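You operate a simulated robot arm through the tools that you are given. There is no shell and no other tool.

You are at the controls of a simulated robot arm. One attempt, no reset.

JOB
Grease the head three strokes and set its balance air to 5 bar.
Fine: open the grease cock first, shut it after; no fourth stroke; leave the drip knob and the bleed cock.

The check looks at the end state, three seconds after you hand in, the way a careful person would. Anything else that was tipped, shoved, dropped, spilled or broken makes it a failure.

ROBOT AND FRAMES
A 6-joint arm with a three-finger gripper, fixed in place. Base frame: the origin is at the foot of the arm, x ahead of it, y to its left, z up. Lengths are in cm, angles in degrees, forces in N, time in s.
Its first joint turns from -166.0 to 166.0 degrees. Payload 4.89 kg.
The TCP is the grasp point between the finger pads, 3 cm short of the fingertips. In the tool frame z runs along the fingers and y along their closing line. The gripper opens to 16.4 cm. The gripper's body begins 12.5 cm behind the TCP.
Orientation is told as [roll, pitch, yaw] about the base's x, y, z axes, in that order, counted from this pose: with the fingers straight down and closing along the base's y, the tool's x points along the base's -x, its y along +y and its z along -z.

CONTROLS
- The arm moves only by the tool arm_command. Its arguments are lists of equal length, an entry for each row: "linear": the shift along the tool's x, y, z in units of 100 mm (1.0 is 100 mm), a list of three; "delta_rot": the turn, a rotation vector about the tool's x, y, z in units of 45 degrees (1.0 is 45 degrees), a list of three; "fingers": the gripper command, from -1 (shut) to 1 (fully open), values between in proportion. In form: {"linear": [[dx, dy, dz], ...], "delta_rot": [[wx, wy, wz], ...], "fingers": [fingers, ...]}. A call has 1 to 20 rows; each row is the pose to reach, as a shift and turn from the pose commanded when the call began, along the tool's axes at that moment. A call with a number of a shift or a turn outside -1 to 1 is refused whole. Each row takes 0.2 s and may step no farther than 5 cm and 8.6 degrees from the row before; otherwise, or with a gripper value out of range, the whole call is refused. Where a pose cannot be reached the arm comes as near as it can. A force on the tool above 90 N (or 10 N above the force at the start of the call, whichever is more), or a blocked arm, ends the call early, and 0.2 s more pass. Each finger travels about 10.8 cm/s and halts on what it meets, pressing with about 38 N; the grip force reading is that of the motor and also rises with nothing between the fingers. The clock runs only during rows and for 0.2 s after the last one: add rows that repeat a pose to give the fingers time. It gives the time, the measured TCP pose, the force on the tool (base axes), the opening and the grip force at its end, in the units of the frame above (readings bear some noise), with the torque about the TCP (base axes, N m) and any sound that the robot's microphone picked up.
- Cameras (640 x 400 px; columns grow to the right, rows downward): "scene" is fixed at [5, -49.99, 173.98]; the picture's right is [0.89, -0.45, 0.00], its down [-0.13, -0.25, -0.96] and it looks along [0.43, 0.86, -0.28] (base axes); focal length 375 px, centre (320, 200). "wrist" rides on the gripper at [7.6, -0.2, -15.2] in the tool frame; the picture's right is [0.02, 1.00, 0.00], its down [-0.88, 0.02, -0.47] and it looks along [-0.47, 0.01, 0.88] (tool axes); focal length 247 px, centre (320, 200).
- capture(camera): a new picture of that camera. No time passes.
- lift_body(by): slides the trunk up (or, below 0, down) by that many cm; the arm rides with it, the base frame stays. It gives what a move gives, with no picture.
- measure_at(camera, pixels): for up to 12 pixels [column, row] of the newest picture of that camera ("zoom" is the newest enlarged one), the place [x, y, z] in the base frame of the surface seen there, good to about 0.2 cm. No time passes.
- zoom(camera, box): a new picture of the part [left, top, right, bottom] of that camera's present view, enlarged. No time passes.
- hand_in(): hands the job in; it is judged then, once.

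Open the gripper and draw the arm clear of the work before you hand the job in, unless the task says otherwise.

The tools are called after "Emit:" by a JSON object that holds its "method" and its "body". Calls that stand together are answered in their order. arm_command: Moves the arm, as the interface text tells. Its arguments: {"type":"object","properties":{"linear":{"type":"array"},"delta_rot":{"type":"array"},"fingers":{"type":"array"}},"required":["linear","delta_rot","fingers"]} The other tools are called the same way: lift_body (by) slides the trunk up or down; capture (camera) takes a picture; measure_at (camera, pixels) gives the place of the surface under pixels of a picture; zoom (camera, box) takes an enlarged picture of a part of a camera's view; hand_in () hands the job in.

At the start:

```text
time: 0.0
tcp_pos: [27.24, 56.96, 153.5]
tool_rot: [0.0, 0.0, -0.1]
wrist_force: [-0.1, -0.7, -0.1]
torque: [-0.02, -0.04, 0.0]
grip_width: 16.42
grasp_force: 0.2
trunk travel left (down, up): [-20.0, 19.0]
```

scene: 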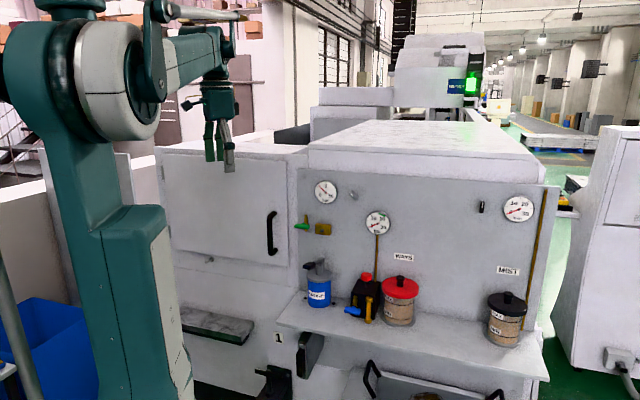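
wrist: 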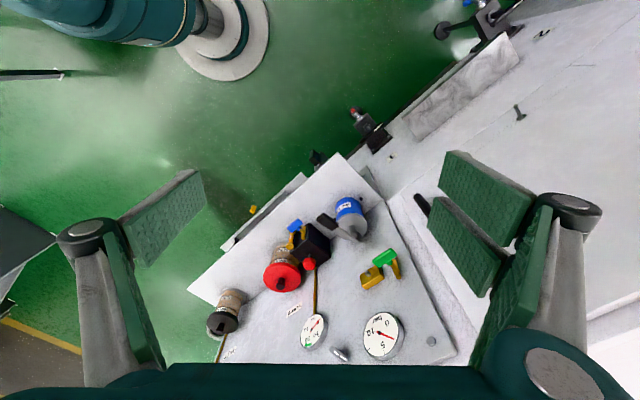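

The scene shows a panel with gauges, a blue grease pot (about 318,285), a black block with a red knob (365,285), red- and black-lidded pots, and a green-handled cock (302,226). I'll zoom in to identify everything.

Emit:
{"method": "zoom", "body": {"camera": "scene", "box": [280, 165, 440, 265]}}

Emit:
{"method": "zoom", "body": {"camera": "scene", "box": [280, 245, 440, 345]}}

Emit:
{"method": "zoom", "body": {"camera": "scene", "box": [430, 165, 590, 265]}}

Emit:
{"method": "zoom", "body": {"camera": "scene", "box": [240, 300, 400, 400]}}

Emit:
{"method": "zoom", "body": {"camera": "wrist", "box": [190, 180, 430, 330]}}

Emit:
{"method": "zoom", "body": {"camera": "wrist", "box": [280, 240, 440, 340]}}

```text
4.00 times, centred on (360, 215) of scene
```

zoom: 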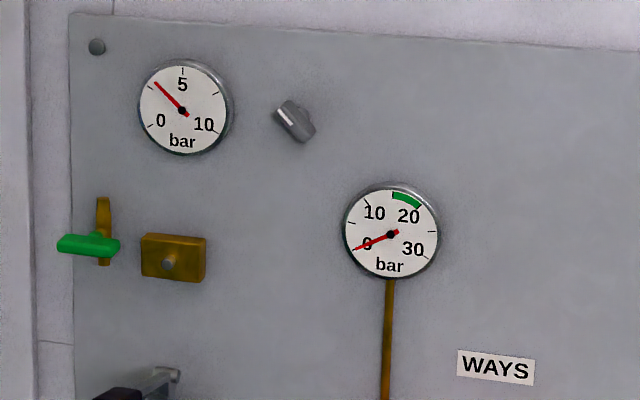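

```text
4.00 times, centred on (360, 295) of scene
```

zoom: 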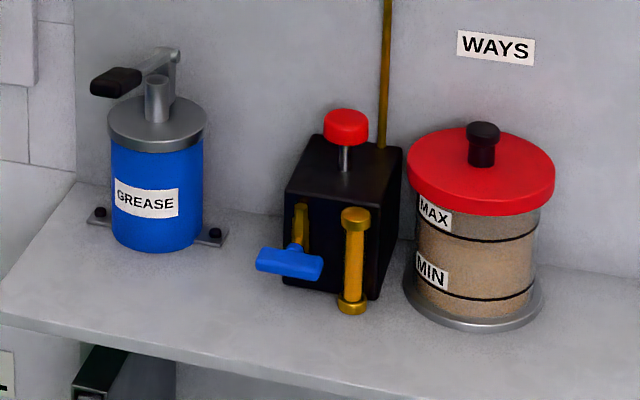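

```text
4.00 times, centred on (510, 215) of scene
```

zoom: 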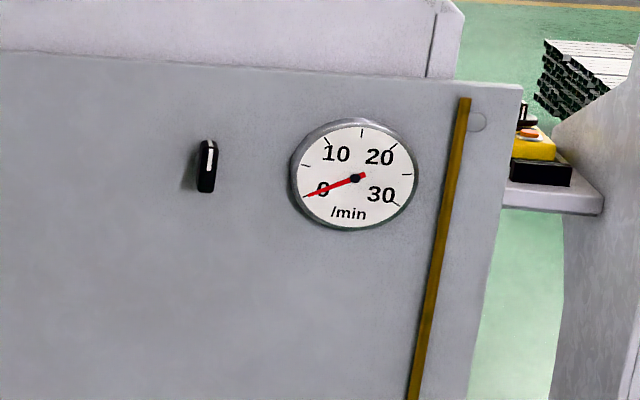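

```text
4.00 times, centred on (320, 350) of scene
```

zoom: 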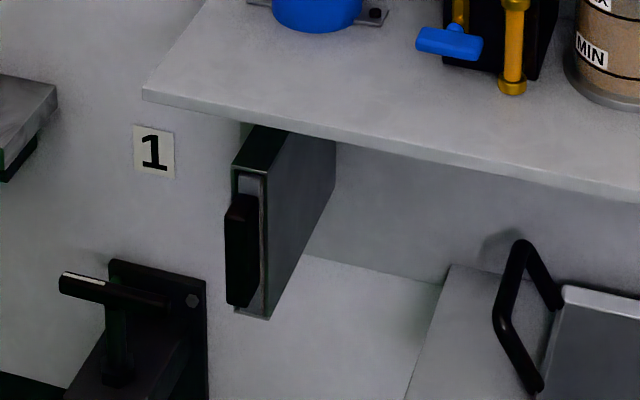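

```text
2.67 times, centred on (310, 255) of wrist
```

zoom: 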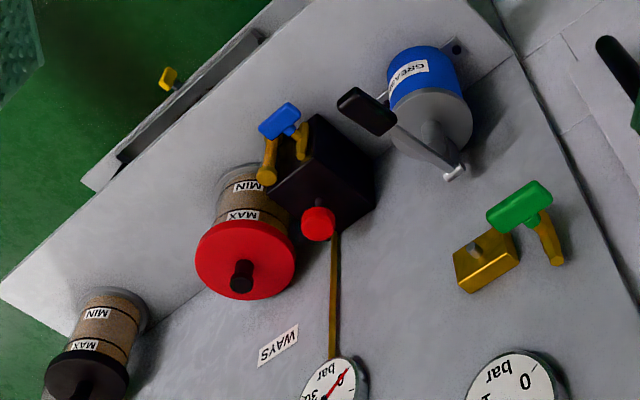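

```text
4.00 times, centred on (360, 290) of wrist
```

zoom: 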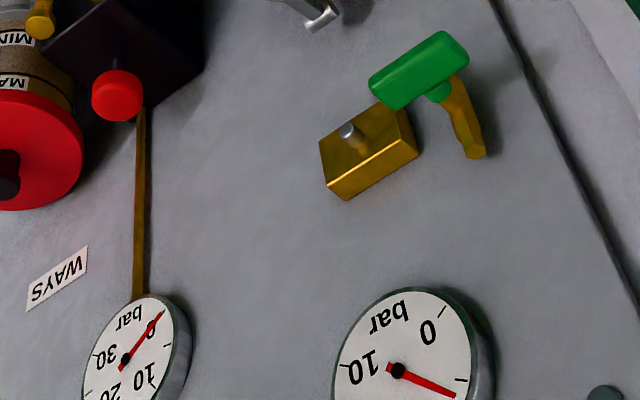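

The grease cock is the green handle beside the brass block, currently across its pipe (shut). The grease pump is the blue canister with a lever, and the 0–10 bar gauge (about 3.4) has a silver knob next to it. I'll measure the geometry.

Emit:
{"method": "measure_at", "body": {"camera": "scene", "pixels": [[330, 240], [450, 230], [450, 280], [340, 170], [500, 190], [325, 192], [377, 222], [518, 208], [354, 195], [300, 226], [306, 219], [322, 229]]}}

Emit:
{"method": "zoom", "body": {"camera": "scene", "box": [335, 180, 375, 205]}}

Emit:
{"method": "zoom", "body": {"camera": "scene", "box": [284, 205, 340, 240]}}

Emit:
{"method": "zoom", "body": {"camera": "scene", "box": [290, 250, 354, 290]}}

Emit:
{"method": "zoom", "body": {"camera": "scene", "box": [305, 175, 345, 200]}}

```text
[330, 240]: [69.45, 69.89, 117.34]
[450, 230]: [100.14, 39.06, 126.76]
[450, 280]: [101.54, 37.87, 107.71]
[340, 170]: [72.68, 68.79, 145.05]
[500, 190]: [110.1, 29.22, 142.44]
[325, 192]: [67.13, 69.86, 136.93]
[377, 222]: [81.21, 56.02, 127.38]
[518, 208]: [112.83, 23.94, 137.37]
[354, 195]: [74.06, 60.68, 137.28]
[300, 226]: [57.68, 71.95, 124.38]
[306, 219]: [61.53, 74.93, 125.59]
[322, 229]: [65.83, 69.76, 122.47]
```

```text
16.00 times, centred on (355, 192) of scene
```

zoom: 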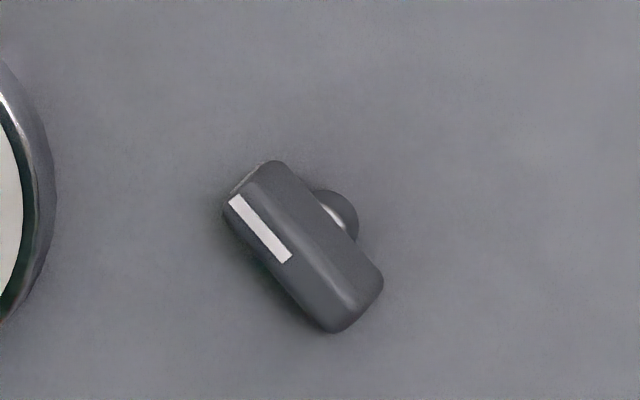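

```text
11.43 times, centred on (312, 222) of scene
```

zoom: 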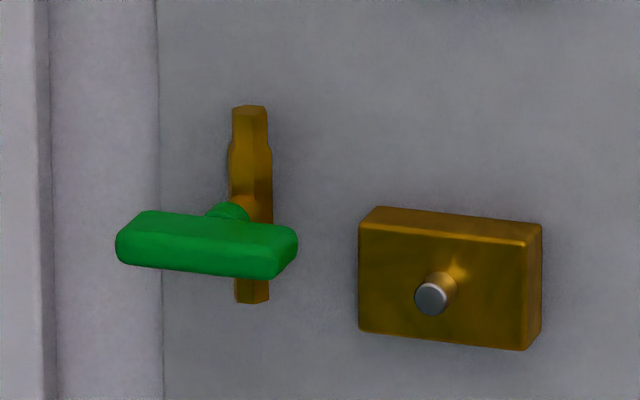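

```text
10.00 times, centred on (322, 270) of scene
```

zoom: 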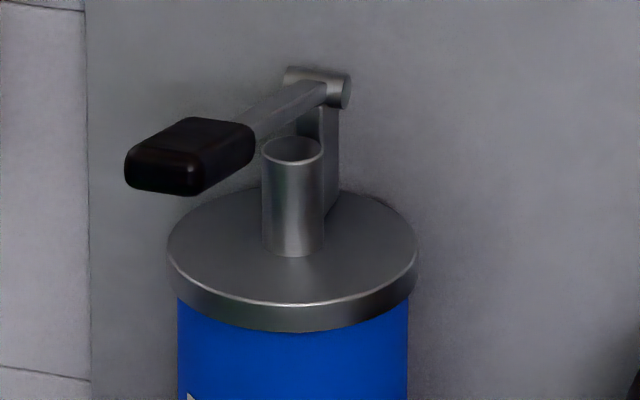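

```text
16.00 times, centred on (325, 188) of scene
```

zoom: 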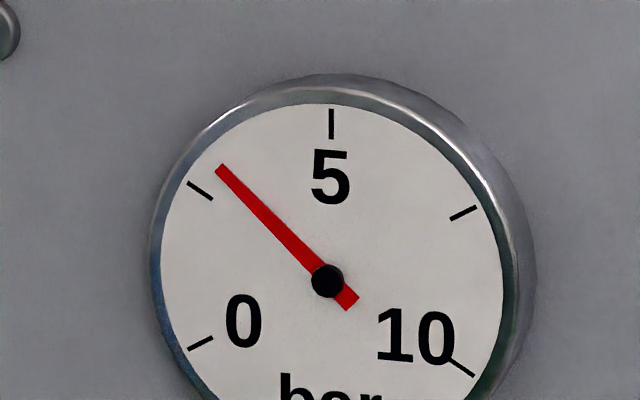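

The panel faces the base at 45° (plane x+y≈139). Next I measure the pump lever, canister, shelf and the knob details.

Emit:
{"method": "zoom", "body": {"camera": "scene", "box": [290, 250, 354, 290]}}

Emit:
{"method": "measure_at", "body": {"camera": "zoom", "pixels": [[160, 170], [200, 140], [150, 140], [235, 140], [280, 110], [320, 85], [340, 95], [295, 150], [290, 230], [220, 220], [360, 250], [320, 140]]}}

Emit:
{"method": "measure_at", "body": {"camera": "scene", "pixels": [[318, 290], [335, 320], [365, 278], [352, 310], [398, 285], [400, 310], [506, 300], [480, 340], [300, 320], [272, 230], [200, 260], [210, 170]]}}

```text
10.00 times, centred on (322, 270) of scene
```

zoom: 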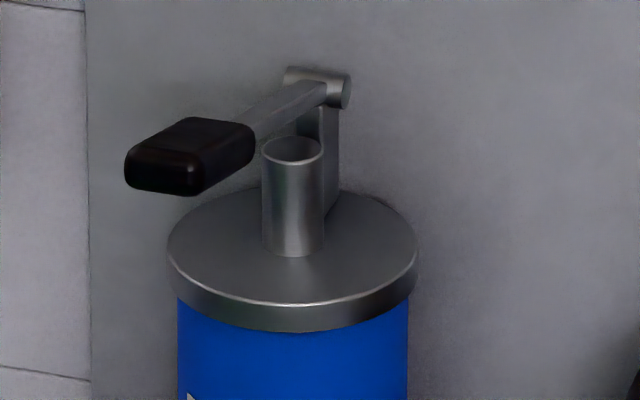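

```text
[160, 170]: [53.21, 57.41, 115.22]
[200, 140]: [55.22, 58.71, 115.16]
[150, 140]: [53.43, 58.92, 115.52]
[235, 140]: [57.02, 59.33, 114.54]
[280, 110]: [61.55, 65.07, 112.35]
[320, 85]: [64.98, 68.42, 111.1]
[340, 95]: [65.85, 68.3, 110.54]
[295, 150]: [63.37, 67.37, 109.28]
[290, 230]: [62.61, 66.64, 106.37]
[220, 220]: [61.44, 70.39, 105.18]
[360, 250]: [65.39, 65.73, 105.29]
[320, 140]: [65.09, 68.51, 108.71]
```

```text
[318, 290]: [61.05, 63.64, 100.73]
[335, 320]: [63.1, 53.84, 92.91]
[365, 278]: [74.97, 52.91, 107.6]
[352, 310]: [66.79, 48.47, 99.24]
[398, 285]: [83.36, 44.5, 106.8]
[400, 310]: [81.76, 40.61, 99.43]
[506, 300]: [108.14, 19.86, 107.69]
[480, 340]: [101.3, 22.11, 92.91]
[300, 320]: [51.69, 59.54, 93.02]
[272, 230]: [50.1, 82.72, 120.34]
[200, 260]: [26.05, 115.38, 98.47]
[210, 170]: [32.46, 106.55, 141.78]
```

Lever: pivot near (65,68.4,110.8), handle near (55,58.5,115), so it lies perpendicular to the panel. I start by yawing the tool 45° so that it can later be tilted to face the panel.

Emit:
{"method": "arm_command", "body": {"linear": [[0, 0, 0], [0, 0, 0], [0, 0, 0], [0, 0, 0], [0, 0, 0], [0, 0, 0]], "delta_rot": [[0, 0, -0.167], [0, 0, -0.333], [0, 0, -0.5], [0, 0, -0.667], [0, 0, -0.833], [0, 0, -1.0]], "fingers": [1, 1, 1, 1, 1, 1]}}

```text
time: 1.4
tcp_pos: [27.25, 56.85, 153.47]
tool_rot: [0.0, 0.0, 45.0]
wrist_force: [0.5, 0.3, 0.6]
torque: [0.05, 0.01, 0.0]
grip_width: 16.4
grasp_force: 0.0
trunk travel left (down, up): [-20.0, 19.0]
```

Yaw is now 45°. I tilt the tool upward toward the panel by 45° (rotation about −tool y), holding position.

Emit:
{"method": "arm_command", "body": {"linear": [[0, 0, 0], [0, 0, 0], [0, 0, 0], [0, 0, 0], [0, 0, 0], [0, 0, 0]], "delta_rot": [[0, -0.167, 0], [0, -0.333, 0], [0, -0.5, 0], [0, -0.667, 0], [0, -0.833, 0], [0, -1.0, 0]], "fingers": [1, 1, 1, 1, 1, 1]}}

Emit:
{"method": "capture", "body": {"camera": "scene"}}

Emit:
{"method": "capture", "body": {"camera": "wrist"}}

```text
time: 3.0
tcp_pos: [33.32, 55.71, 153.07]
tool_rot: [0.1, -45.2, 39.0]
wrist_force: [-1.9, -3.9, 2.0]
torque: [0.32, 0.0, 0.28]
grip_width: 16.38
grasp_force: 0.0
trunk travel left (down, up): [-20.0, 19.0]
stopped in row 6: the arm was blocked; the commanded pose is now the measured one
```

```text
taken
```

scene: 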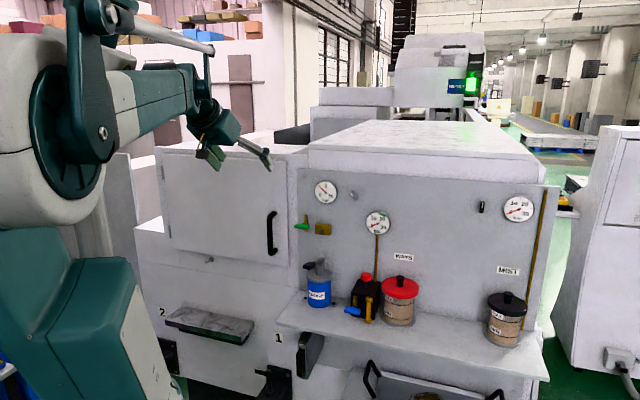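

```text
taken
```

wrist: 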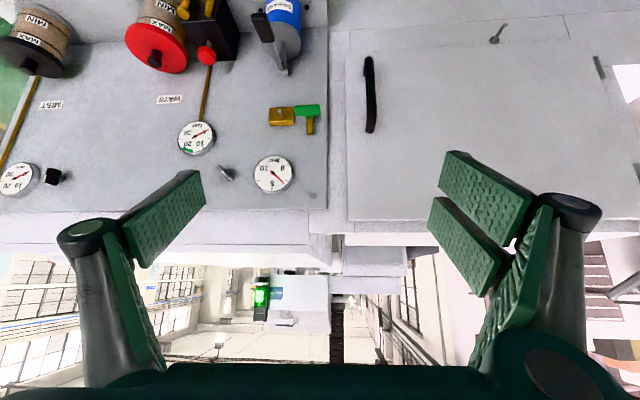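

The arm was blocked at the last bit of tilt with the wrist close in. I move the TCP forward and down (away from the folded posture), using small rows.

Emit:
{"method": "arm_command", "body": {"linear": [[-0.1, 0, 0.3], [-0.1, 0, 0.6], [-0.1, 0, 0.9], [-0.1, 0, 1.0]], "delta_rot": [[0, 0, 0], [0, 0, 0], [0, 0, 0], [0, 0, 0]], "fingers": [1, 1, 1, 1]}}

Emit:
{"method": "capture", "body": {"camera": "scene"}}

```text
time: 4.0
tcp_pos: [38.77, 61.25, 146.78]
tool_rot: [-0.1, -45.2, 39.8]
wrist_force: [-1.6, 1.0, -2.0]
torque: [-0.24, -0.24, -0.29]
grip_width: 16.38
grasp_force: 0.1
trunk travel left (down, up): [-20.0, 19.0]
```

```text
taken
```

scene: 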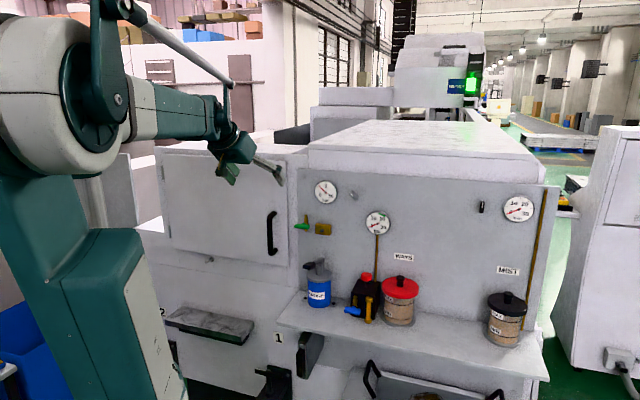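

The pose is tracked again (yaw 39.8, pitch −45). I move halfway toward a standoff in front of the green cock, correcting the yaw to 45°.

Emit:
{"method": "arm_command", "body": {"linear": [[0.16, -0.07, 0.24], [0.32, -0.14, 0.48], [0.48, -0.21, 0.73], [0.64, -0.28, 0.97]], "delta_rot": [[-0.02, 0, -0.02], [-0.04, 0, -0.04], [-0.06, 0, -0.06], [-0.082, 0, -0.081]], "fingers": [1, 1, 1, 1]}}

```text
time: 5.0
tcp_pos: [42.5, 60.45, 135.24]
tool_rot: [0.0, -45.1, 44.9]
wrist_force: [-0.7, 0.1, -0.1]
torque: [-0.01, -0.09, -0.04]
grip_width: 16.37
grasp_force: 0.1
trunk travel left (down, up): [-20.0, 19.0]
```

Tracking is good. Now I tilt the remaining 45° to horizontal while descending about 7 cm.

Emit:
{"method": "arm_command", "body": {"linear": [[0.07, 0, 0.07], [0.14, 0, 0.14], [0.21, 0, 0.21], [0.28, 0, 0.28], [0.35, 0, 0.35], [0.42, 0, 0.42], [0.5, 0, 0.5]], "delta_rot": [[0, -0.14, 0], [0, -0.28, 0], [0, -0.42, 0], [0, -0.57, 0], [0, -0.71, 0], [0, -0.85, 0], [0, -1.0, 0]], "fingers": [1, 1, 1, 1, 1, 1, 1]}}

Emit:
{"method": "capture", "body": {"camera": "scene"}}

Emit:
{"method": "capture", "body": {"camera": "wrist"}}

```text
time: 6.6
tcp_pos: [42.52, 60.08, 128.52]
tool_rot: [158.7, -89.8, -113.8]
wrist_force: [-0.6, -0.7, 0.0]
torque: [-0.06, 0.02, 0.07]
grip_width: 16.41
grasp_force: 0.1
trunk travel left (down, up): [-20.0, 19.0]
```

```text
taken
```

scene: 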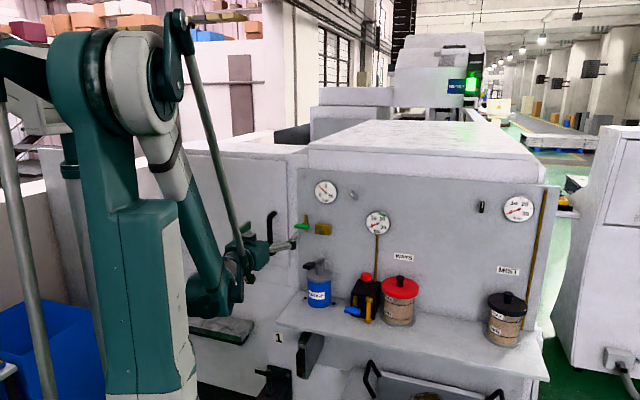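

```text
taken
```

wrist: 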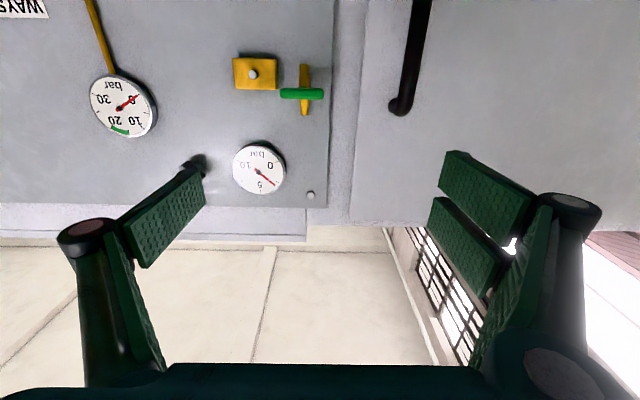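

The tool is now horizontal, facing the panel; the wrist view (upside-down) shows the green handle at (302,94) across its brass pipe. I measure its exact geometry.

Emit:
{"method": "zoom", "body": {"camera": "wrist", "box": [220, 50, 340, 125]}}

Emit:
{"method": "measure_at", "body": {"camera": "zoom", "pixels": [[330, 233], [535, 228], [435, 233], [435, 215], [435, 255], [445, 100], [445, 320], [180, 120], [180, 230], [445, 185], [600, 200], [560, 300]]}}

Emit:
{"method": "measure_at", "body": {"camera": "wrist", "pixels": [[259, 170], [272, 183], [192, 160], [199, 166], [203, 158], [125, 105], [310, 195], [250, 200], [400, 105], [370, 100], [420, 30]]}}

```text
5.33 times, centred on (280, 88) of wrist
```

zoom: 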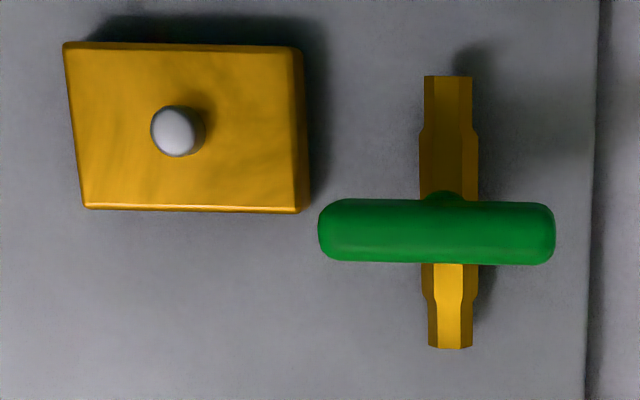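

```text
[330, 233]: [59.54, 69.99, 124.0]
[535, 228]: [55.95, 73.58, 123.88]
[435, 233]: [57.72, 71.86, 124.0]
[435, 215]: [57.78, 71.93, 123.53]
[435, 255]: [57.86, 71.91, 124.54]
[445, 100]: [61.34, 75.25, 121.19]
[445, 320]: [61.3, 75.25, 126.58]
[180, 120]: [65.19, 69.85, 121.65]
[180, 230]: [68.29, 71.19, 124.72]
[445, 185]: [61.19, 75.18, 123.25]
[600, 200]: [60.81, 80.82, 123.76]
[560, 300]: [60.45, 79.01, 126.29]
```

```text
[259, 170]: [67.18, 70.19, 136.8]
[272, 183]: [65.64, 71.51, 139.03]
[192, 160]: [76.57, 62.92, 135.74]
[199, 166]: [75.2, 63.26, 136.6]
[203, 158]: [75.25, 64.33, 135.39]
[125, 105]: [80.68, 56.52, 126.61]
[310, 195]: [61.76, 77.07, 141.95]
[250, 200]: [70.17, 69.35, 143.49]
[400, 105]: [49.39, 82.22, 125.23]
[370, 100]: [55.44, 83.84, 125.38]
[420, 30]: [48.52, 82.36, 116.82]
```

The green handle's centre is at about (57.8,71.9,124.0), its front face about 7 cm off the panel. I move to a standoff in front of it while rolling the tool +45° about its axis and narrowing the gripper.

Emit:
{"method": "arm_command", "body": {"linear": [[0.08, -0.04, 0.06], [0.15, -0.08, 0.12], [0.23, -0.13, 0.17], [0.3, -0.17, 0.23], [0.38, -0.21, 0.29], [0.45, -0.25, 0.345]], "delta_rot": [[0, 0, 0.167], [0, 0, 0.333], [0, 0, 0.5], [0, 0, 0.667], [0, 0, 0.833], [0, 0, 1.0]], "fingers": [-0.27, -0.27, -0.27, -0.27, -0.27, -0.27]}}

```text
time: 8.0
tcp_pos: [46.72, 60.83, 123.82]
tool_rot: [90.2, -45.0, -45.3]
wrist_force: [0.6, -0.8, 0.4]
torque: [0.02, -0.04, 0.0]
grip_width: 5.99
grasp_force: 0.0
trunk travel left (down, up): [-20.0, 19.0]
```

The roll works fine. I do the other 45° so the fingers close vertically, above and below the horizontal handle.

Emit:
{"method": "arm_command", "body": {"linear": [[0, 0, 0], [0, 0, 0], [0, 0, 0], [0, 0, 0], [0, 0, 0], [0, 0, 0]], "delta_rot": [[0, 0, 0.167], [0, 0, 0.333], [0, 0, 0.5], [0, 0, 0.667], [0, 0, 0.833], [0, 0, 1.0]], "fingers": [-0.27, -0.27, -0.27, -0.27, -0.27, -0.27]}}

Emit:
{"method": "capture", "body": {"camera": "wrist"}}

Emit:
{"method": "capture", "body": {"camera": "scene"}}

```text
time: 9.4
tcp_pos: [47.08, 60.7, 123.93]
tool_rot: [88.2, -0.4, -44.8]
wrist_force: [0.6, 1.4, -0.3]
torque: [0.04, -0.04, -0.05]
grip_width: 5.99
grasp_force: 0.1
out of reach, approached as far as the arm can: row 6
trunk travel left (down, up): [-20.0, 19.0]
```

```text
taken
```

wrist: 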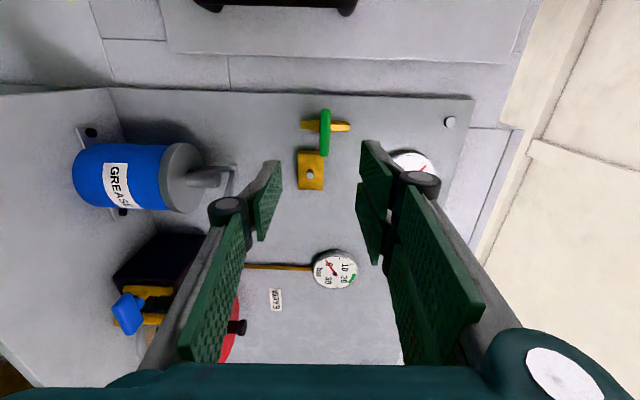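

```text
taken
```

scene: 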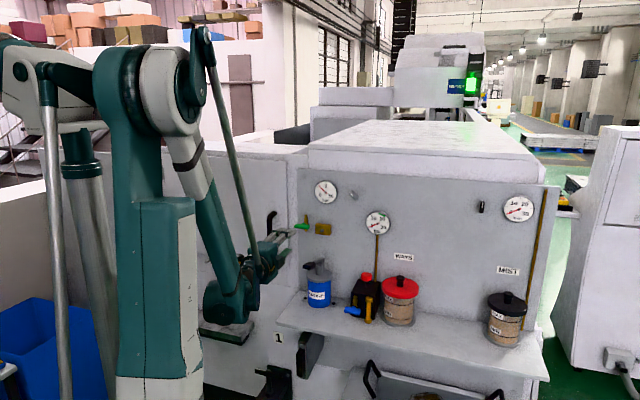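

The roll stopped at about 88° (a joint limit), which is close enough: the fingers straddle the handle vertically with only a ~1.8° droop. Before advancing I check where the wrist housing at (232,295) is relative to the shelf.

Emit:
{"method": "measure_at", "body": {"camera": "scene", "pixels": [[225, 305], [245, 290], [250, 310], [280, 320], [300, 300], [305, 250], [285, 235], [262, 260], [220, 335], [270, 340], [250, 345]]}}

Emit:
{"method": "zoom", "body": {"camera": "scene", "box": [190, 200, 350, 300]}}

```text
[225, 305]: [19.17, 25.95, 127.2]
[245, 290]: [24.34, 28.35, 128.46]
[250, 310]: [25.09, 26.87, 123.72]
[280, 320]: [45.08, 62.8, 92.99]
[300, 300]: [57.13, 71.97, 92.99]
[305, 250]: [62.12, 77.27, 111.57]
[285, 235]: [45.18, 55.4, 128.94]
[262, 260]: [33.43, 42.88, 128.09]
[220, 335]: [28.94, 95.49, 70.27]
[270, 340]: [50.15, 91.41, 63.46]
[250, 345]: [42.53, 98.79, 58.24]
```

```text
4.00 times, centred on (270, 250) of scene
```

zoom: 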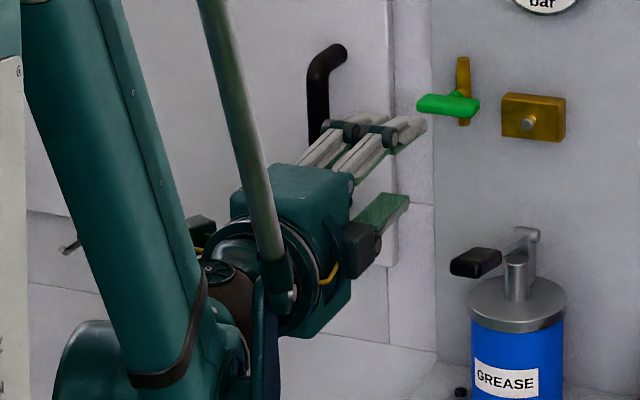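

The wrist housing is well back (w≈35–55), clear of the shelf. I advance 9 cm toward the green handle with the gripper still open 6 cm.

Emit:
{"method": "arm_command", "body": {"linear": [[0.003, 0.009, 0.225], [0.006, 0.018, 0.45], [0.009, 0.027, 0.675], [0.012, 0.036, 0.9]], "delta_rot": [[0, 0, 0], [0, 0, 0], [0, 0, 0], [0, 0, 0]], "fingers": [-0.27, -0.27, -0.27, -0.27]}}

Emit:
{"method": "capture", "body": {"camera": "wrist"}}

Emit:
{"method": "zoom", "body": {"camera": "scene", "box": [240, 185, 368, 265]}}

```text
time: 10.4
tcp_pos: [53.5, 67.01, 124.31]
tool_rot: [88.5, -0.4, -44.7]
wrist_force: [-1.0, -0.8, -0.3]
torque: [-0.04, 0.05, 0.01]
grip_width: 5.98
grasp_force: 0.0
out of reach, approached as far as the arm can: row 1, 2, 3, 4
trunk travel left (down, up): [-20.0, 19.0]
```

```text
taken
```

wrist: 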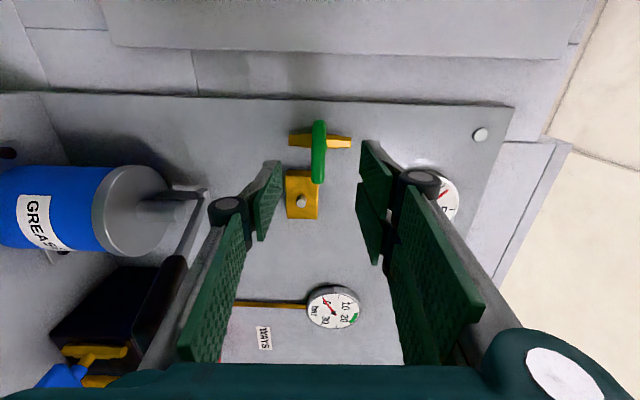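

```text
5.00 times, centred on (304, 225) of scene
```

zoom: 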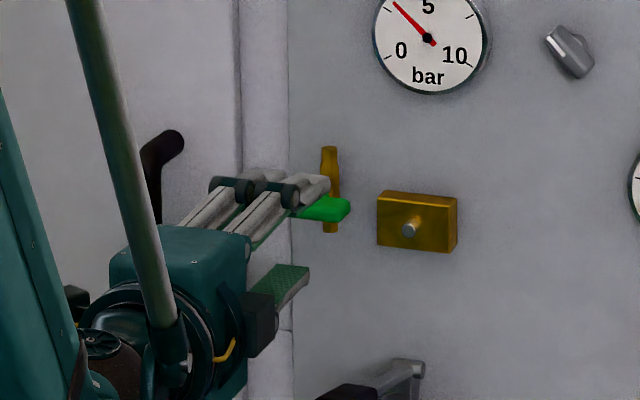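

The fingertips (w≈88) are in front of the handle with its bar between them; the scene zoom shows the upper finger just above it. I advance the last 5 cm with small lateral corrections.

Emit:
{"method": "arm_command", "body": {"linear": [[0.03, -0.02, 0.15], [0.03, -0.02, 0.3], [0.03, -0.02, 0.42], [0.03, -0.02, 0.5]], "delta_rot": [[0, 0, 0], [0, 0, 0], [0, 0, 0], [0, 0, 0]], "fingers": [-0.27, -0.27, -0.27, -0.27]}}

Emit:
{"method": "capture", "body": {"camera": "wrist"}}

Emit:
{"method": "zoom", "body": {"camera": "scene", "box": [260, 195, 340, 245]}}

```text
time: 11.4
tcp_pos: [57.15, 70.68, 124.18]
tool_rot: [88.6, -0.3, -44.8]
wrist_force: [-1.5, -1.2, 0.2]
torque: [0.01, 0.0, -0.02]
grip_width: 5.98
grasp_force: 0.1
out of reach, approached as far as the arm can: row 1
trunk travel left (down, up): [-20.0, 19.0]
```

```text
taken
```

wrist: 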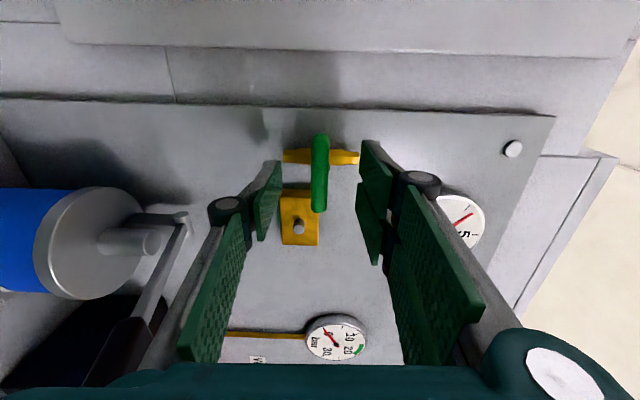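

```text
8.00 times, centred on (300, 220) of scene
```

zoom: 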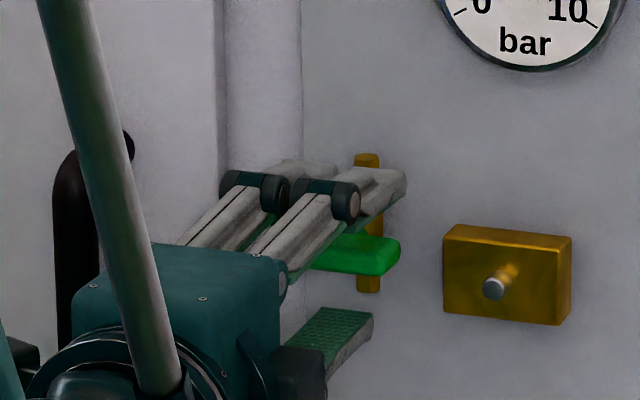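

The TCP is at w≈90.4, about 0.3 cm right of the stem axis; I shift 0.3 cm and close the fingers on the handle.

Emit:
{"method": "arm_command", "body": {"linear": [[0.03, -0.01, 0], [0.03, -0.01, 0], [0.03, -0.01, 0], [0.03, -0.01, 0], [0.03, -0.01, 0]], "delta_rot": [[0, 0, 0], [0, 0, 0], [0, 0, 0], [0, 0, 0], [0, 0, 0]], "fingers": [-0.27, -0.6, -1, -1, -1]}}

Emit:
{"method": "zoom", "body": {"camera": "scene", "box": [260, 195, 340, 245]}}

```text
time: 12.6
tcp_pos: [57.0, 70.99, 124.11]
tool_rot: [88.7, -0.4, -45.0]
wrist_force: [12.5, 15.7, 33.7]
torque: [0.76, -0.74, 0.04]
grip_width: 1.28
grasp_force: 45.4
trunk travel left (down, up): [-20.0, 19.0]
```

```text
8.00 times, centred on (300, 220) of scene
```

zoom: 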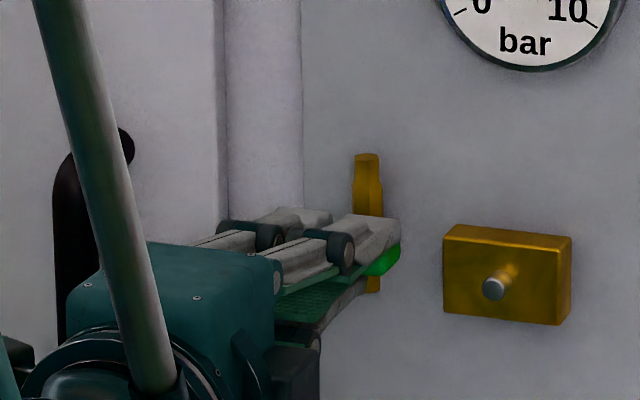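

The handle is gripped (1.28 cm), with 34 N upward, meaning the handle centre is slightly higher than the TCP. I relieve that by raising 0.2 cm and pulling back slightly, then try a small −10° (counter-clockwise) turn.

Emit:
{"method": "arm_command", "body": {"linear": [[0, 0.02, -0.01], [0, 0.02, -0.01], [0, 0.02, -0.01], [0, 0.02, -0.01]], "delta_rot": [[0, 0, 0], [0, 0, 0], [0, 0, -0.12], [0, 0, -0.24]], "fingers": [-1, -1, -1, -1]}}

Emit:
{"method": "zoom", "body": {"camera": "scene", "box": [260, 195, 340, 245]}}

Emit:
{"method": "capture", "body": {"camera": "wrist"}}

```text
time: 13.6
tcp_pos: [56.83, 70.94, 124.02]
tool_rot: [90.0, -10.6, -45.3]
wrist_force: [16.2, 2.0, -30.0]
torque: [-0.42, 0.48, -0.98]
grip_width: 1.28
grasp_force: 44.8
trunk travel left (down, up): [-20.0, 19.0]
```

```text
8.00 times, centred on (300, 220) of scene
```

zoom: 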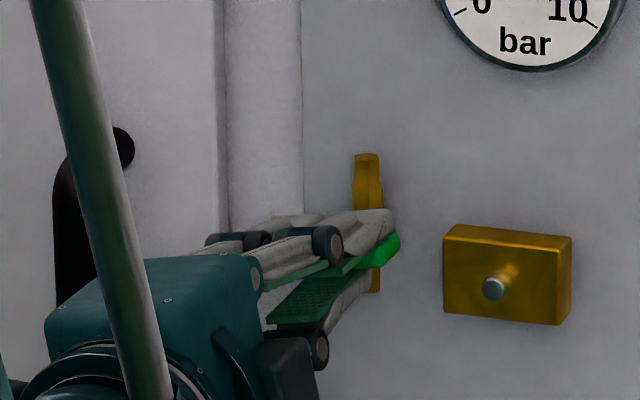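

```text
taken
```

wrist: 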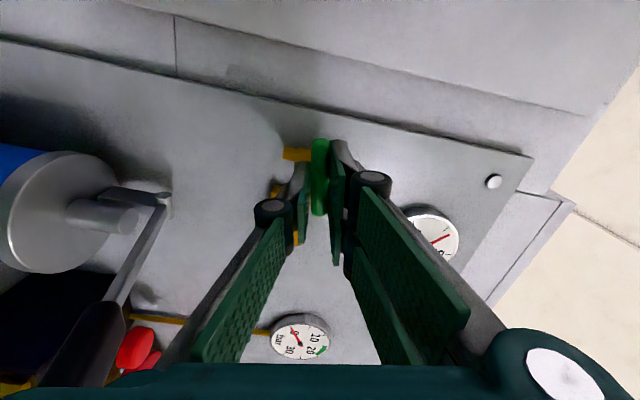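

The handle follows: the tool turned 10.6° with almost no torque about its own axis. I continue counter-clockwise 42° more, lowering 0.1 cm to take out the vertical load.

Emit:
{"method": "arm_command", "body": {"linear": [[0.0, -0.01, -0.005], [0.0, -0.01, -0.005], [0.0, -0.01, -0.005], [0.0, -0.01, -0.005], [0.0, -0.01, -0.005], [0.0, -0.01, -0.005], [0.0, -0.01, -0.005]], "delta_rot": [[0, 0, -0.1], [0, 0, -0.24], [0, 0, -0.39], [0, 0, -0.54], [0, 0, -0.69], [0, 0, -0.84], [0, 0, -0.93]], "fingers": [-1, -1, -1, -1, -1, -1, -1]}}

Emit:
{"method": "zoom", "body": {"camera": "scene", "box": [260, 195, 340, 245]}}

Emit:
{"method": "capture", "body": {"camera": "wrist"}}

```text
time: 15.2
tcp_pos: [56.85, 70.94, 124.09]
tool_rot: [90.0, -52.7, -45.2]
wrist_force: [22.4, 8.0, -8.2]
torque: [-0.03, 0.02, -0.4]
grip_width: 1.27
grasp_force: 45.3
trunk travel left (down, up): [-20.0, 19.0]
```

```text
8.00 times, centred on (300, 220) of scene
```

zoom: 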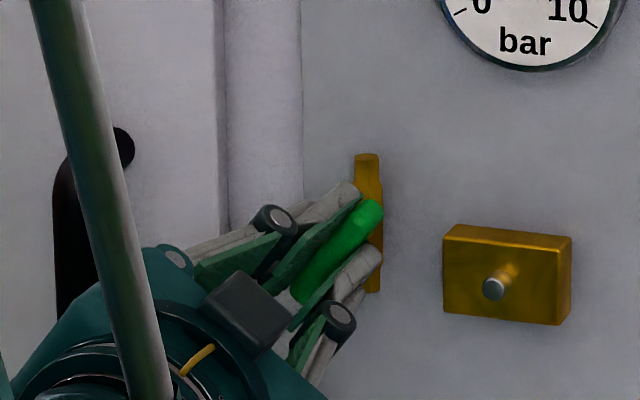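

```text
taken
```

wrist: 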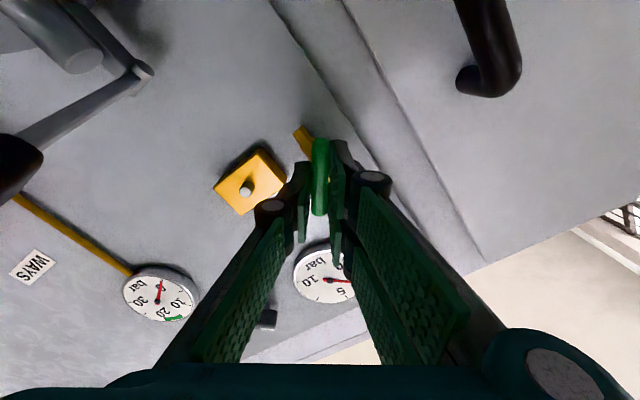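

The green handle is now at about 53° and turning freely. I continue the remaining 37° to bring it in line with the pipe.

Emit:
{"method": "arm_command", "body": {"linear": [[0, 0, 0], [0, 0, 0], [0, 0, 0], [0, 0, 0], [0, 0, 0], [0, 0, 0]], "delta_rot": [[0, 0, -0.15], [0, 0, -0.3], [0, 0, -0.45], [0, 0, -0.6], [0, 0, -0.73], [0, 0, -0.83]], "fingers": [-1, -1, -1, -1, -1, -1]}}

Emit:
{"method": "zoom", "body": {"camera": "scene", "box": [260, 195, 340, 245]}}

Emit:
{"method": "capture", "body": {"camera": "wrist"}}

```text
time: 16.6
tcp_pos: [56.89, 71.01, 124.09]
tool_rot: [-163.2, -89.9, -152.0]
wrist_force: [25.4, 16.4, 8.3]
torque: [0.33, -0.25, -0.18]
grip_width: 1.31
grasp_force: 45.5
trunk travel left (down, up): [-20.0, 19.0]
```

```text
8.00 times, centred on (300, 220) of scene
```

zoom: 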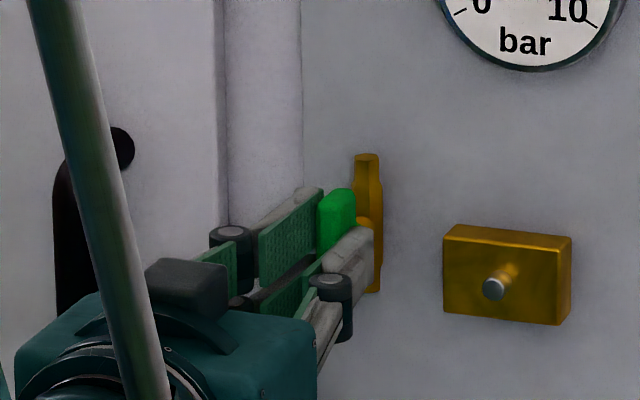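

```text
taken
```

wrist: 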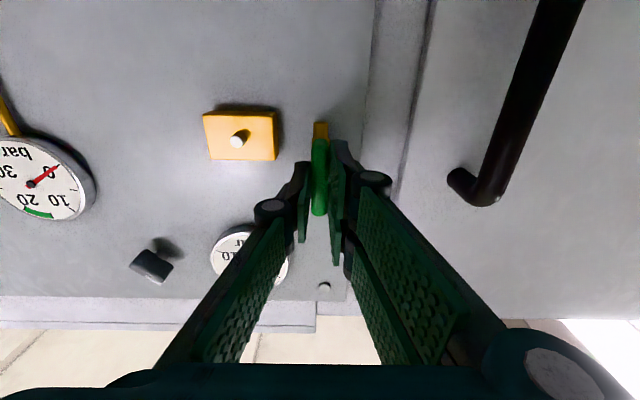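

The handle is now vertical, in line with its pipe. I nudge 4° further to check for the open stop.

Emit:
{"method": "arm_command", "body": {"linear": [[0, 0, 0], [0, 0, 0]], "delta_rot": [[0, 0, -0.05], [0, 0, -0.09]], "fingers": [-1, -1]}}

```text
time: 17.2
tcp_pos: [56.66, 70.91, 124.06]
tool_rot: [-90.6, -86.0, 135.5]
wrist_force: [8.1, 5.3, -15.4]
torque: [1.2, 1.63, 0.02]
grip_width: 1.52
grasp_force: 45.0
trunk travel left (down, up): [-20.0, 19.0]
```

Torque about the tool axis rose to 2 N·m and the grip width grew, so the open stop is at 90°. I undo the 4°, open the fingers, and back away.

Emit:
{"method": "arm_command", "body": {"linear": [[0, 0, 0], [0, 0, 0], [0, 0, 0], [0, 0, 0], [0, 0, -0.2], [0, 0, -0.5], [0, 0, -0.8], [0, 0, -1.0]], "delta_rot": [[0, 0, 0.09], [0, 0, 0.09], [0, 0, 0.09], [0, 0, 0.09], [0, 0, 0.09], [0, 0, 0.09], [0, 0, 0.09], [0, 0, 0.09]], "fingers": [-1, -0.4, -0.4, -0.4, -0.4, -0.4, -0.4, -0.4]}}

Emit:
{"method": "capture", "body": {"camera": "scene"}}

Emit:
{"method": "capture", "body": {"camera": "wrist"}}

Emit:
{"method": "zoom", "body": {"camera": "scene", "box": [270, 185, 366, 245]}}

```text
time: 19.0
tcp_pos: [49.77, 63.99, 124.24]
tool_rot: [166.1, -89.8, -121.3]
wrist_force: [0.7, 0.3, -1.0]
torque: [0.02, -0.02, -0.02]
grip_width: 4.9
grasp_force: 0.1
trunk travel left (down, up): [-20.0, 19.0]
```

```text
taken
```

scene: 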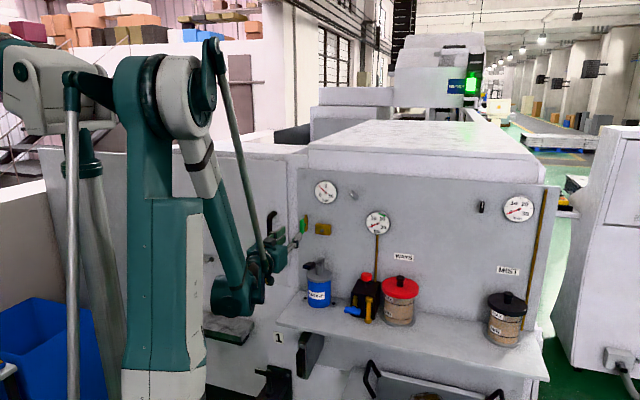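

```text
taken
```

wrist: 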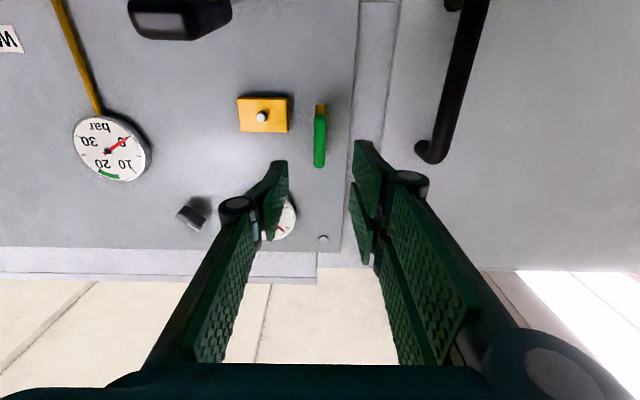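

```text
6.67 times, centred on (318, 215) of scene
```

zoom: 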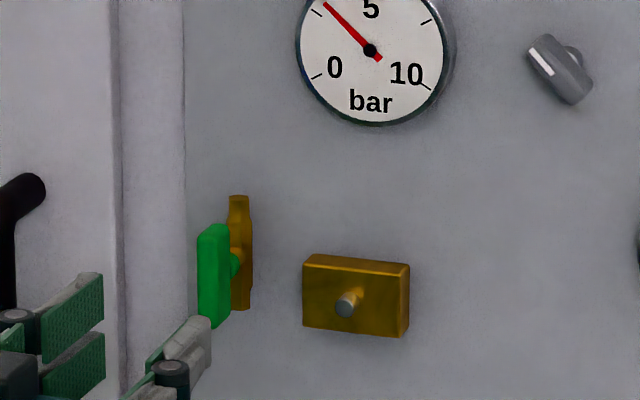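

The grease cock is now fully open (green handle parallel to the pipe at scene (302,226)). Next I close the fingers and move to above the pump lever's black grip (u≈−2.7, z≈120).

Emit:
{"method": "arm_command", "body": {"linear": [[0, -0.2, -0.14], [0.1, -0.45, -0.14], [0.2, -0.735, -0.14], [0.35, -0.735, -0.14]], "delta_rot": [[0, 0, 0], [0, 0, 0], [0, 0, 0], [0, 0, 0]], "fingers": [-1, -1, -1, -1]}}

Emit:
{"method": "capture", "body": {"camera": "wrist"}}

Emit:
{"method": "zoom", "body": {"camera": "scene", "box": [240, 220, 368, 300]}}

```text
time: 20.0
tcp_pos: [53.82, 57.61, 120.72]
tool_rot: [173.8, -89.9, -129.1]
wrist_force: [0.0, -0.3, 0.6]
torque: [-0.03, 0.03, -0.01]
grip_width: 0.0
grasp_force: 38.2
trunk travel left (down, up): [-20.0, 19.0]
```

```text
taken
```

wrist: 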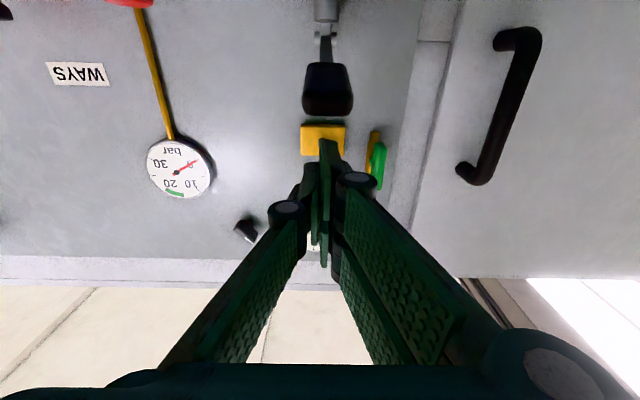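

```text
5.00 times, centred on (304, 260) of scene
```

zoom: 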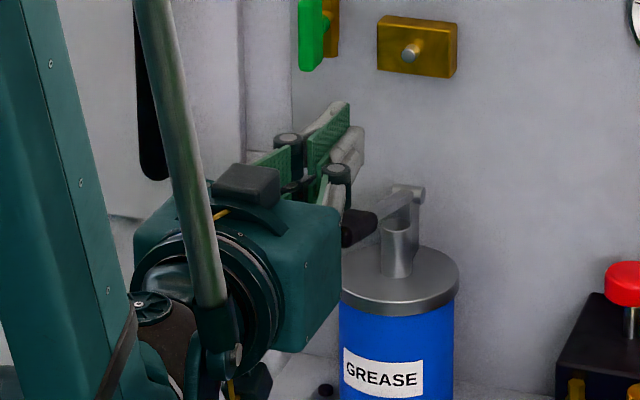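

The fingers are aligned over the black grip (wrist view (327,90)). I measure the grip once more and then descend to just above it.

Emit:
{"method": "measure_at", "body": {"camera": "wrist", "pixels": [[327, 70], [327, 85], [327, 100], [327, 110], [310, 100], [345, 100], [327, 45], [327, 25]]}}

Emit:
{"method": "arm_command", "body": {"linear": [[0.12, 0, 0], [0.24, 0, 0], [0.33, 0, 0]], "delta_rot": [[0, 0, 0], [0, 0, 0], [0, 0, 0]], "fingers": [-1, -1, -1]}}

Emit:
{"method": "zoom", "body": {"camera": "scene", "box": [240, 220, 368, 300]}}

```text
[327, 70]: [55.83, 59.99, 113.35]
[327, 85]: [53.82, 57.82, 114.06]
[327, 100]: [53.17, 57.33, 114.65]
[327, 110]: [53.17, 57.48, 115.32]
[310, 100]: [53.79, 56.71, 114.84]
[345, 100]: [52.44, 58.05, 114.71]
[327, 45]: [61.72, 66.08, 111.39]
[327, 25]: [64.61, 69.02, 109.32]
```

```text
time: 20.8
tcp_pos: [53.81, 57.69, 117.38]
tool_rot: [168.5, -89.9, -123.7]
wrist_force: [-0.2, -0.1, 3.2]
torque: [-0.01, -0.01, 0.0]
grip_width: 0.0
grasp_force: 38.0
trunk travel left (down, up): [-20.0, 19.0]
```

```text
5.00 times, centred on (304, 260) of scene
```

zoom: 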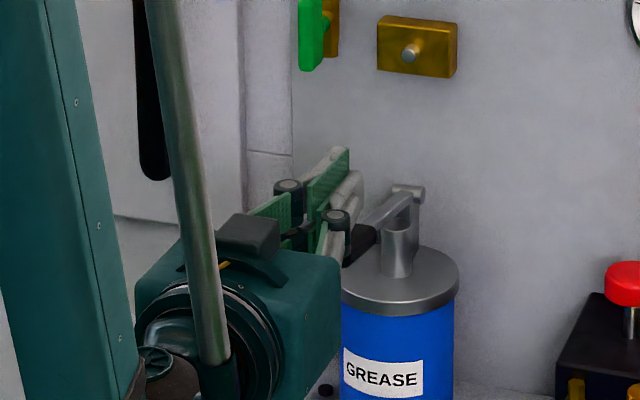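

The fingers are just above the grip's top (z≈115.7). I push down 3 cm slowly and watch the force.

Emit:
{"method": "arm_command", "body": {"linear": [[0.06, 0, 0], [0.12, 0, 0], [0.18, 0, 0], [0.24, 0, 0], [0.3, 0, 0]], "delta_rot": [[0, 0, 0], [0, 0, 0], [0, 0, 0], [0, 0, 0], [0, 0, 0]], "fingers": [-1, -1, -1, -1, -1]}}

Emit:
{"method": "zoom", "body": {"camera": "scene", "box": [240, 220, 368, 300]}}

```text
time: 22.0
tcp_pos: [54.24, 57.89, 115.62]
tool_rot: [24.3, -90.0, 20.5]
wrist_force: [0.2, -0.3, 2.4]
torque: [-0.04, -0.01, 0.0]
grip_width: 0.0
grasp_force: 37.7
out of reach, approached as far as the arm can: row 3, 4, 5
trunk travel left (down, up): [-20.0, 19.0]
```

```text
5.00 times, centred on (304, 260) of scene
```

zoom: 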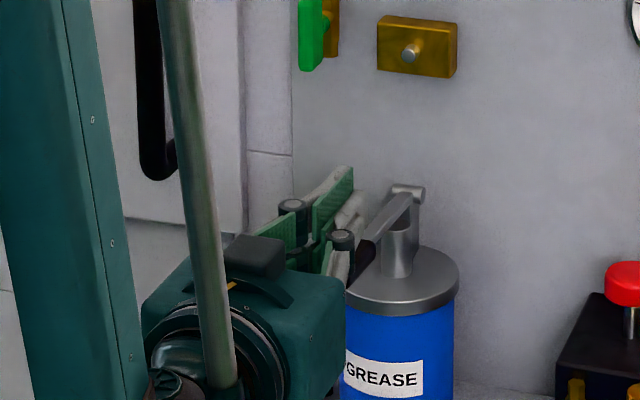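

The arm itself ran out of reach downward (z≈115.6), while the lever moved down easily with it. I'll complete this down-stroke using the trunk, in small steps.

Emit:
{"method": "lift_body", "body": {"by": -3}}

Emit:
{"method": "zoom", "body": {"camera": "scene", "box": [240, 220, 368, 300]}}

```text
time: 22.8
tcp_pos: [54.24, 57.96, 112.82]
tool_rot: [43.0, -90.0, 1.8]
wrist_force: [-0.6, -0.3, 5.3]
torque: [0.13, -0.04, -0.02]
grip_width: 0.01
grasp_force: 37.9
trunk travel left (down, up): [-17.0, 22.0]
```

```text
5.00 times, centred on (304, 260) of scene
```

zoom: 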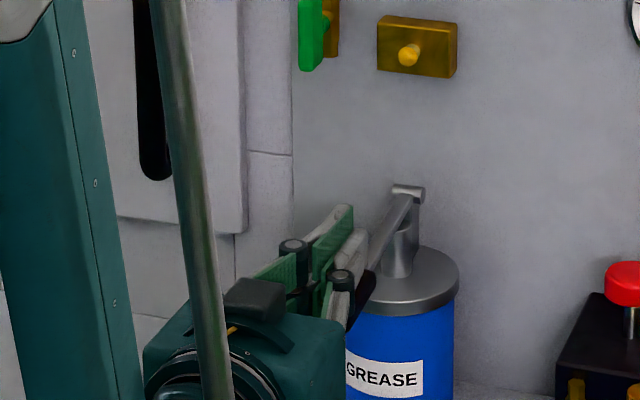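

The indicator pin on the brass block at (316,229) changed appearance, so grease is moving. I look closer, then continue the same down-stroke.

Emit:
{"method": "zoom", "body": {"camera": "scene", "box": [300, 215, 340, 240]}}

Emit:
{"method": "lift_body", "body": {"by": -2}}

Emit:
{"method": "zoom", "body": {"camera": "scene", "box": [240, 220, 368, 300]}}

```text
16.00 times, centred on (320, 228) of scene
```

zoom: 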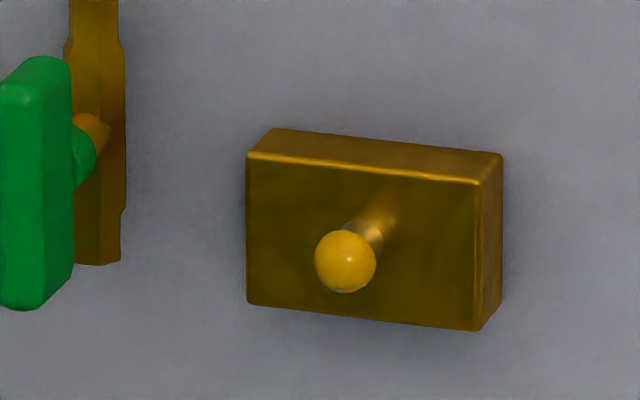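

```text
time: 23.4
tcp_pos: [54.08, 57.73, 110.9]
tool_rot: [162.6, -89.9, -117.8]
wrist_force: [-5.1, -5.0, 44.5]
torque: [0.78, -0.66, 0.14]
grip_width: 0.01
grasp_force: 37.6
trunk travel left (down, up): [-15.0, 24.0]
```

```text
5.00 times, centred on (304, 260) of scene
```

zoom: 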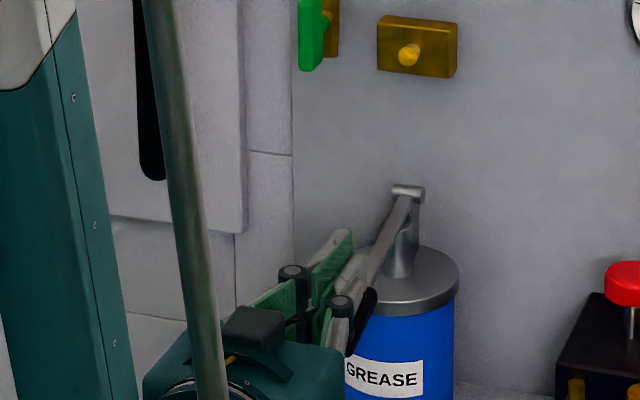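

Force jumped to 44 N: the lever is on its bottom stop, and a bead of yellow grease shows at the block. I raise the trunk to see whether the lever springs back.

Emit:
{"method": "lift_body", "body": {"by": 4}}

Emit:
{"method": "zoom", "body": {"camera": "scene", "box": [240, 220, 368, 300]}}

Emit:
{"method": "zoom", "body": {"camera": "scene", "box": [300, 215, 340, 240]}}

```text
time: 24.2
tcp_pos: [54.1, 57.88, 114.72]
tool_rot: [39.1, -90.1, 5.7]
wrist_force: [-0.7, 0.0, 3.5]
torque: [-0.04, 0.02, 0.01]
grip_width: 0.02
grasp_force: 37.6
trunk travel left (down, up): [-19.0, 20.0]
```

```text
5.00 times, centred on (304, 260) of scene
```

zoom: 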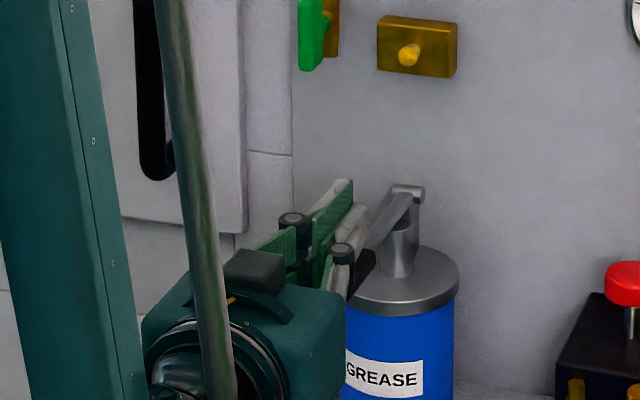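

```text
16.00 times, centred on (320, 228) of scene
```

zoom: 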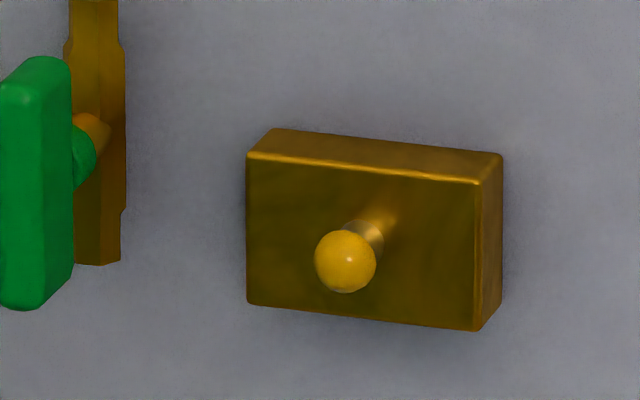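

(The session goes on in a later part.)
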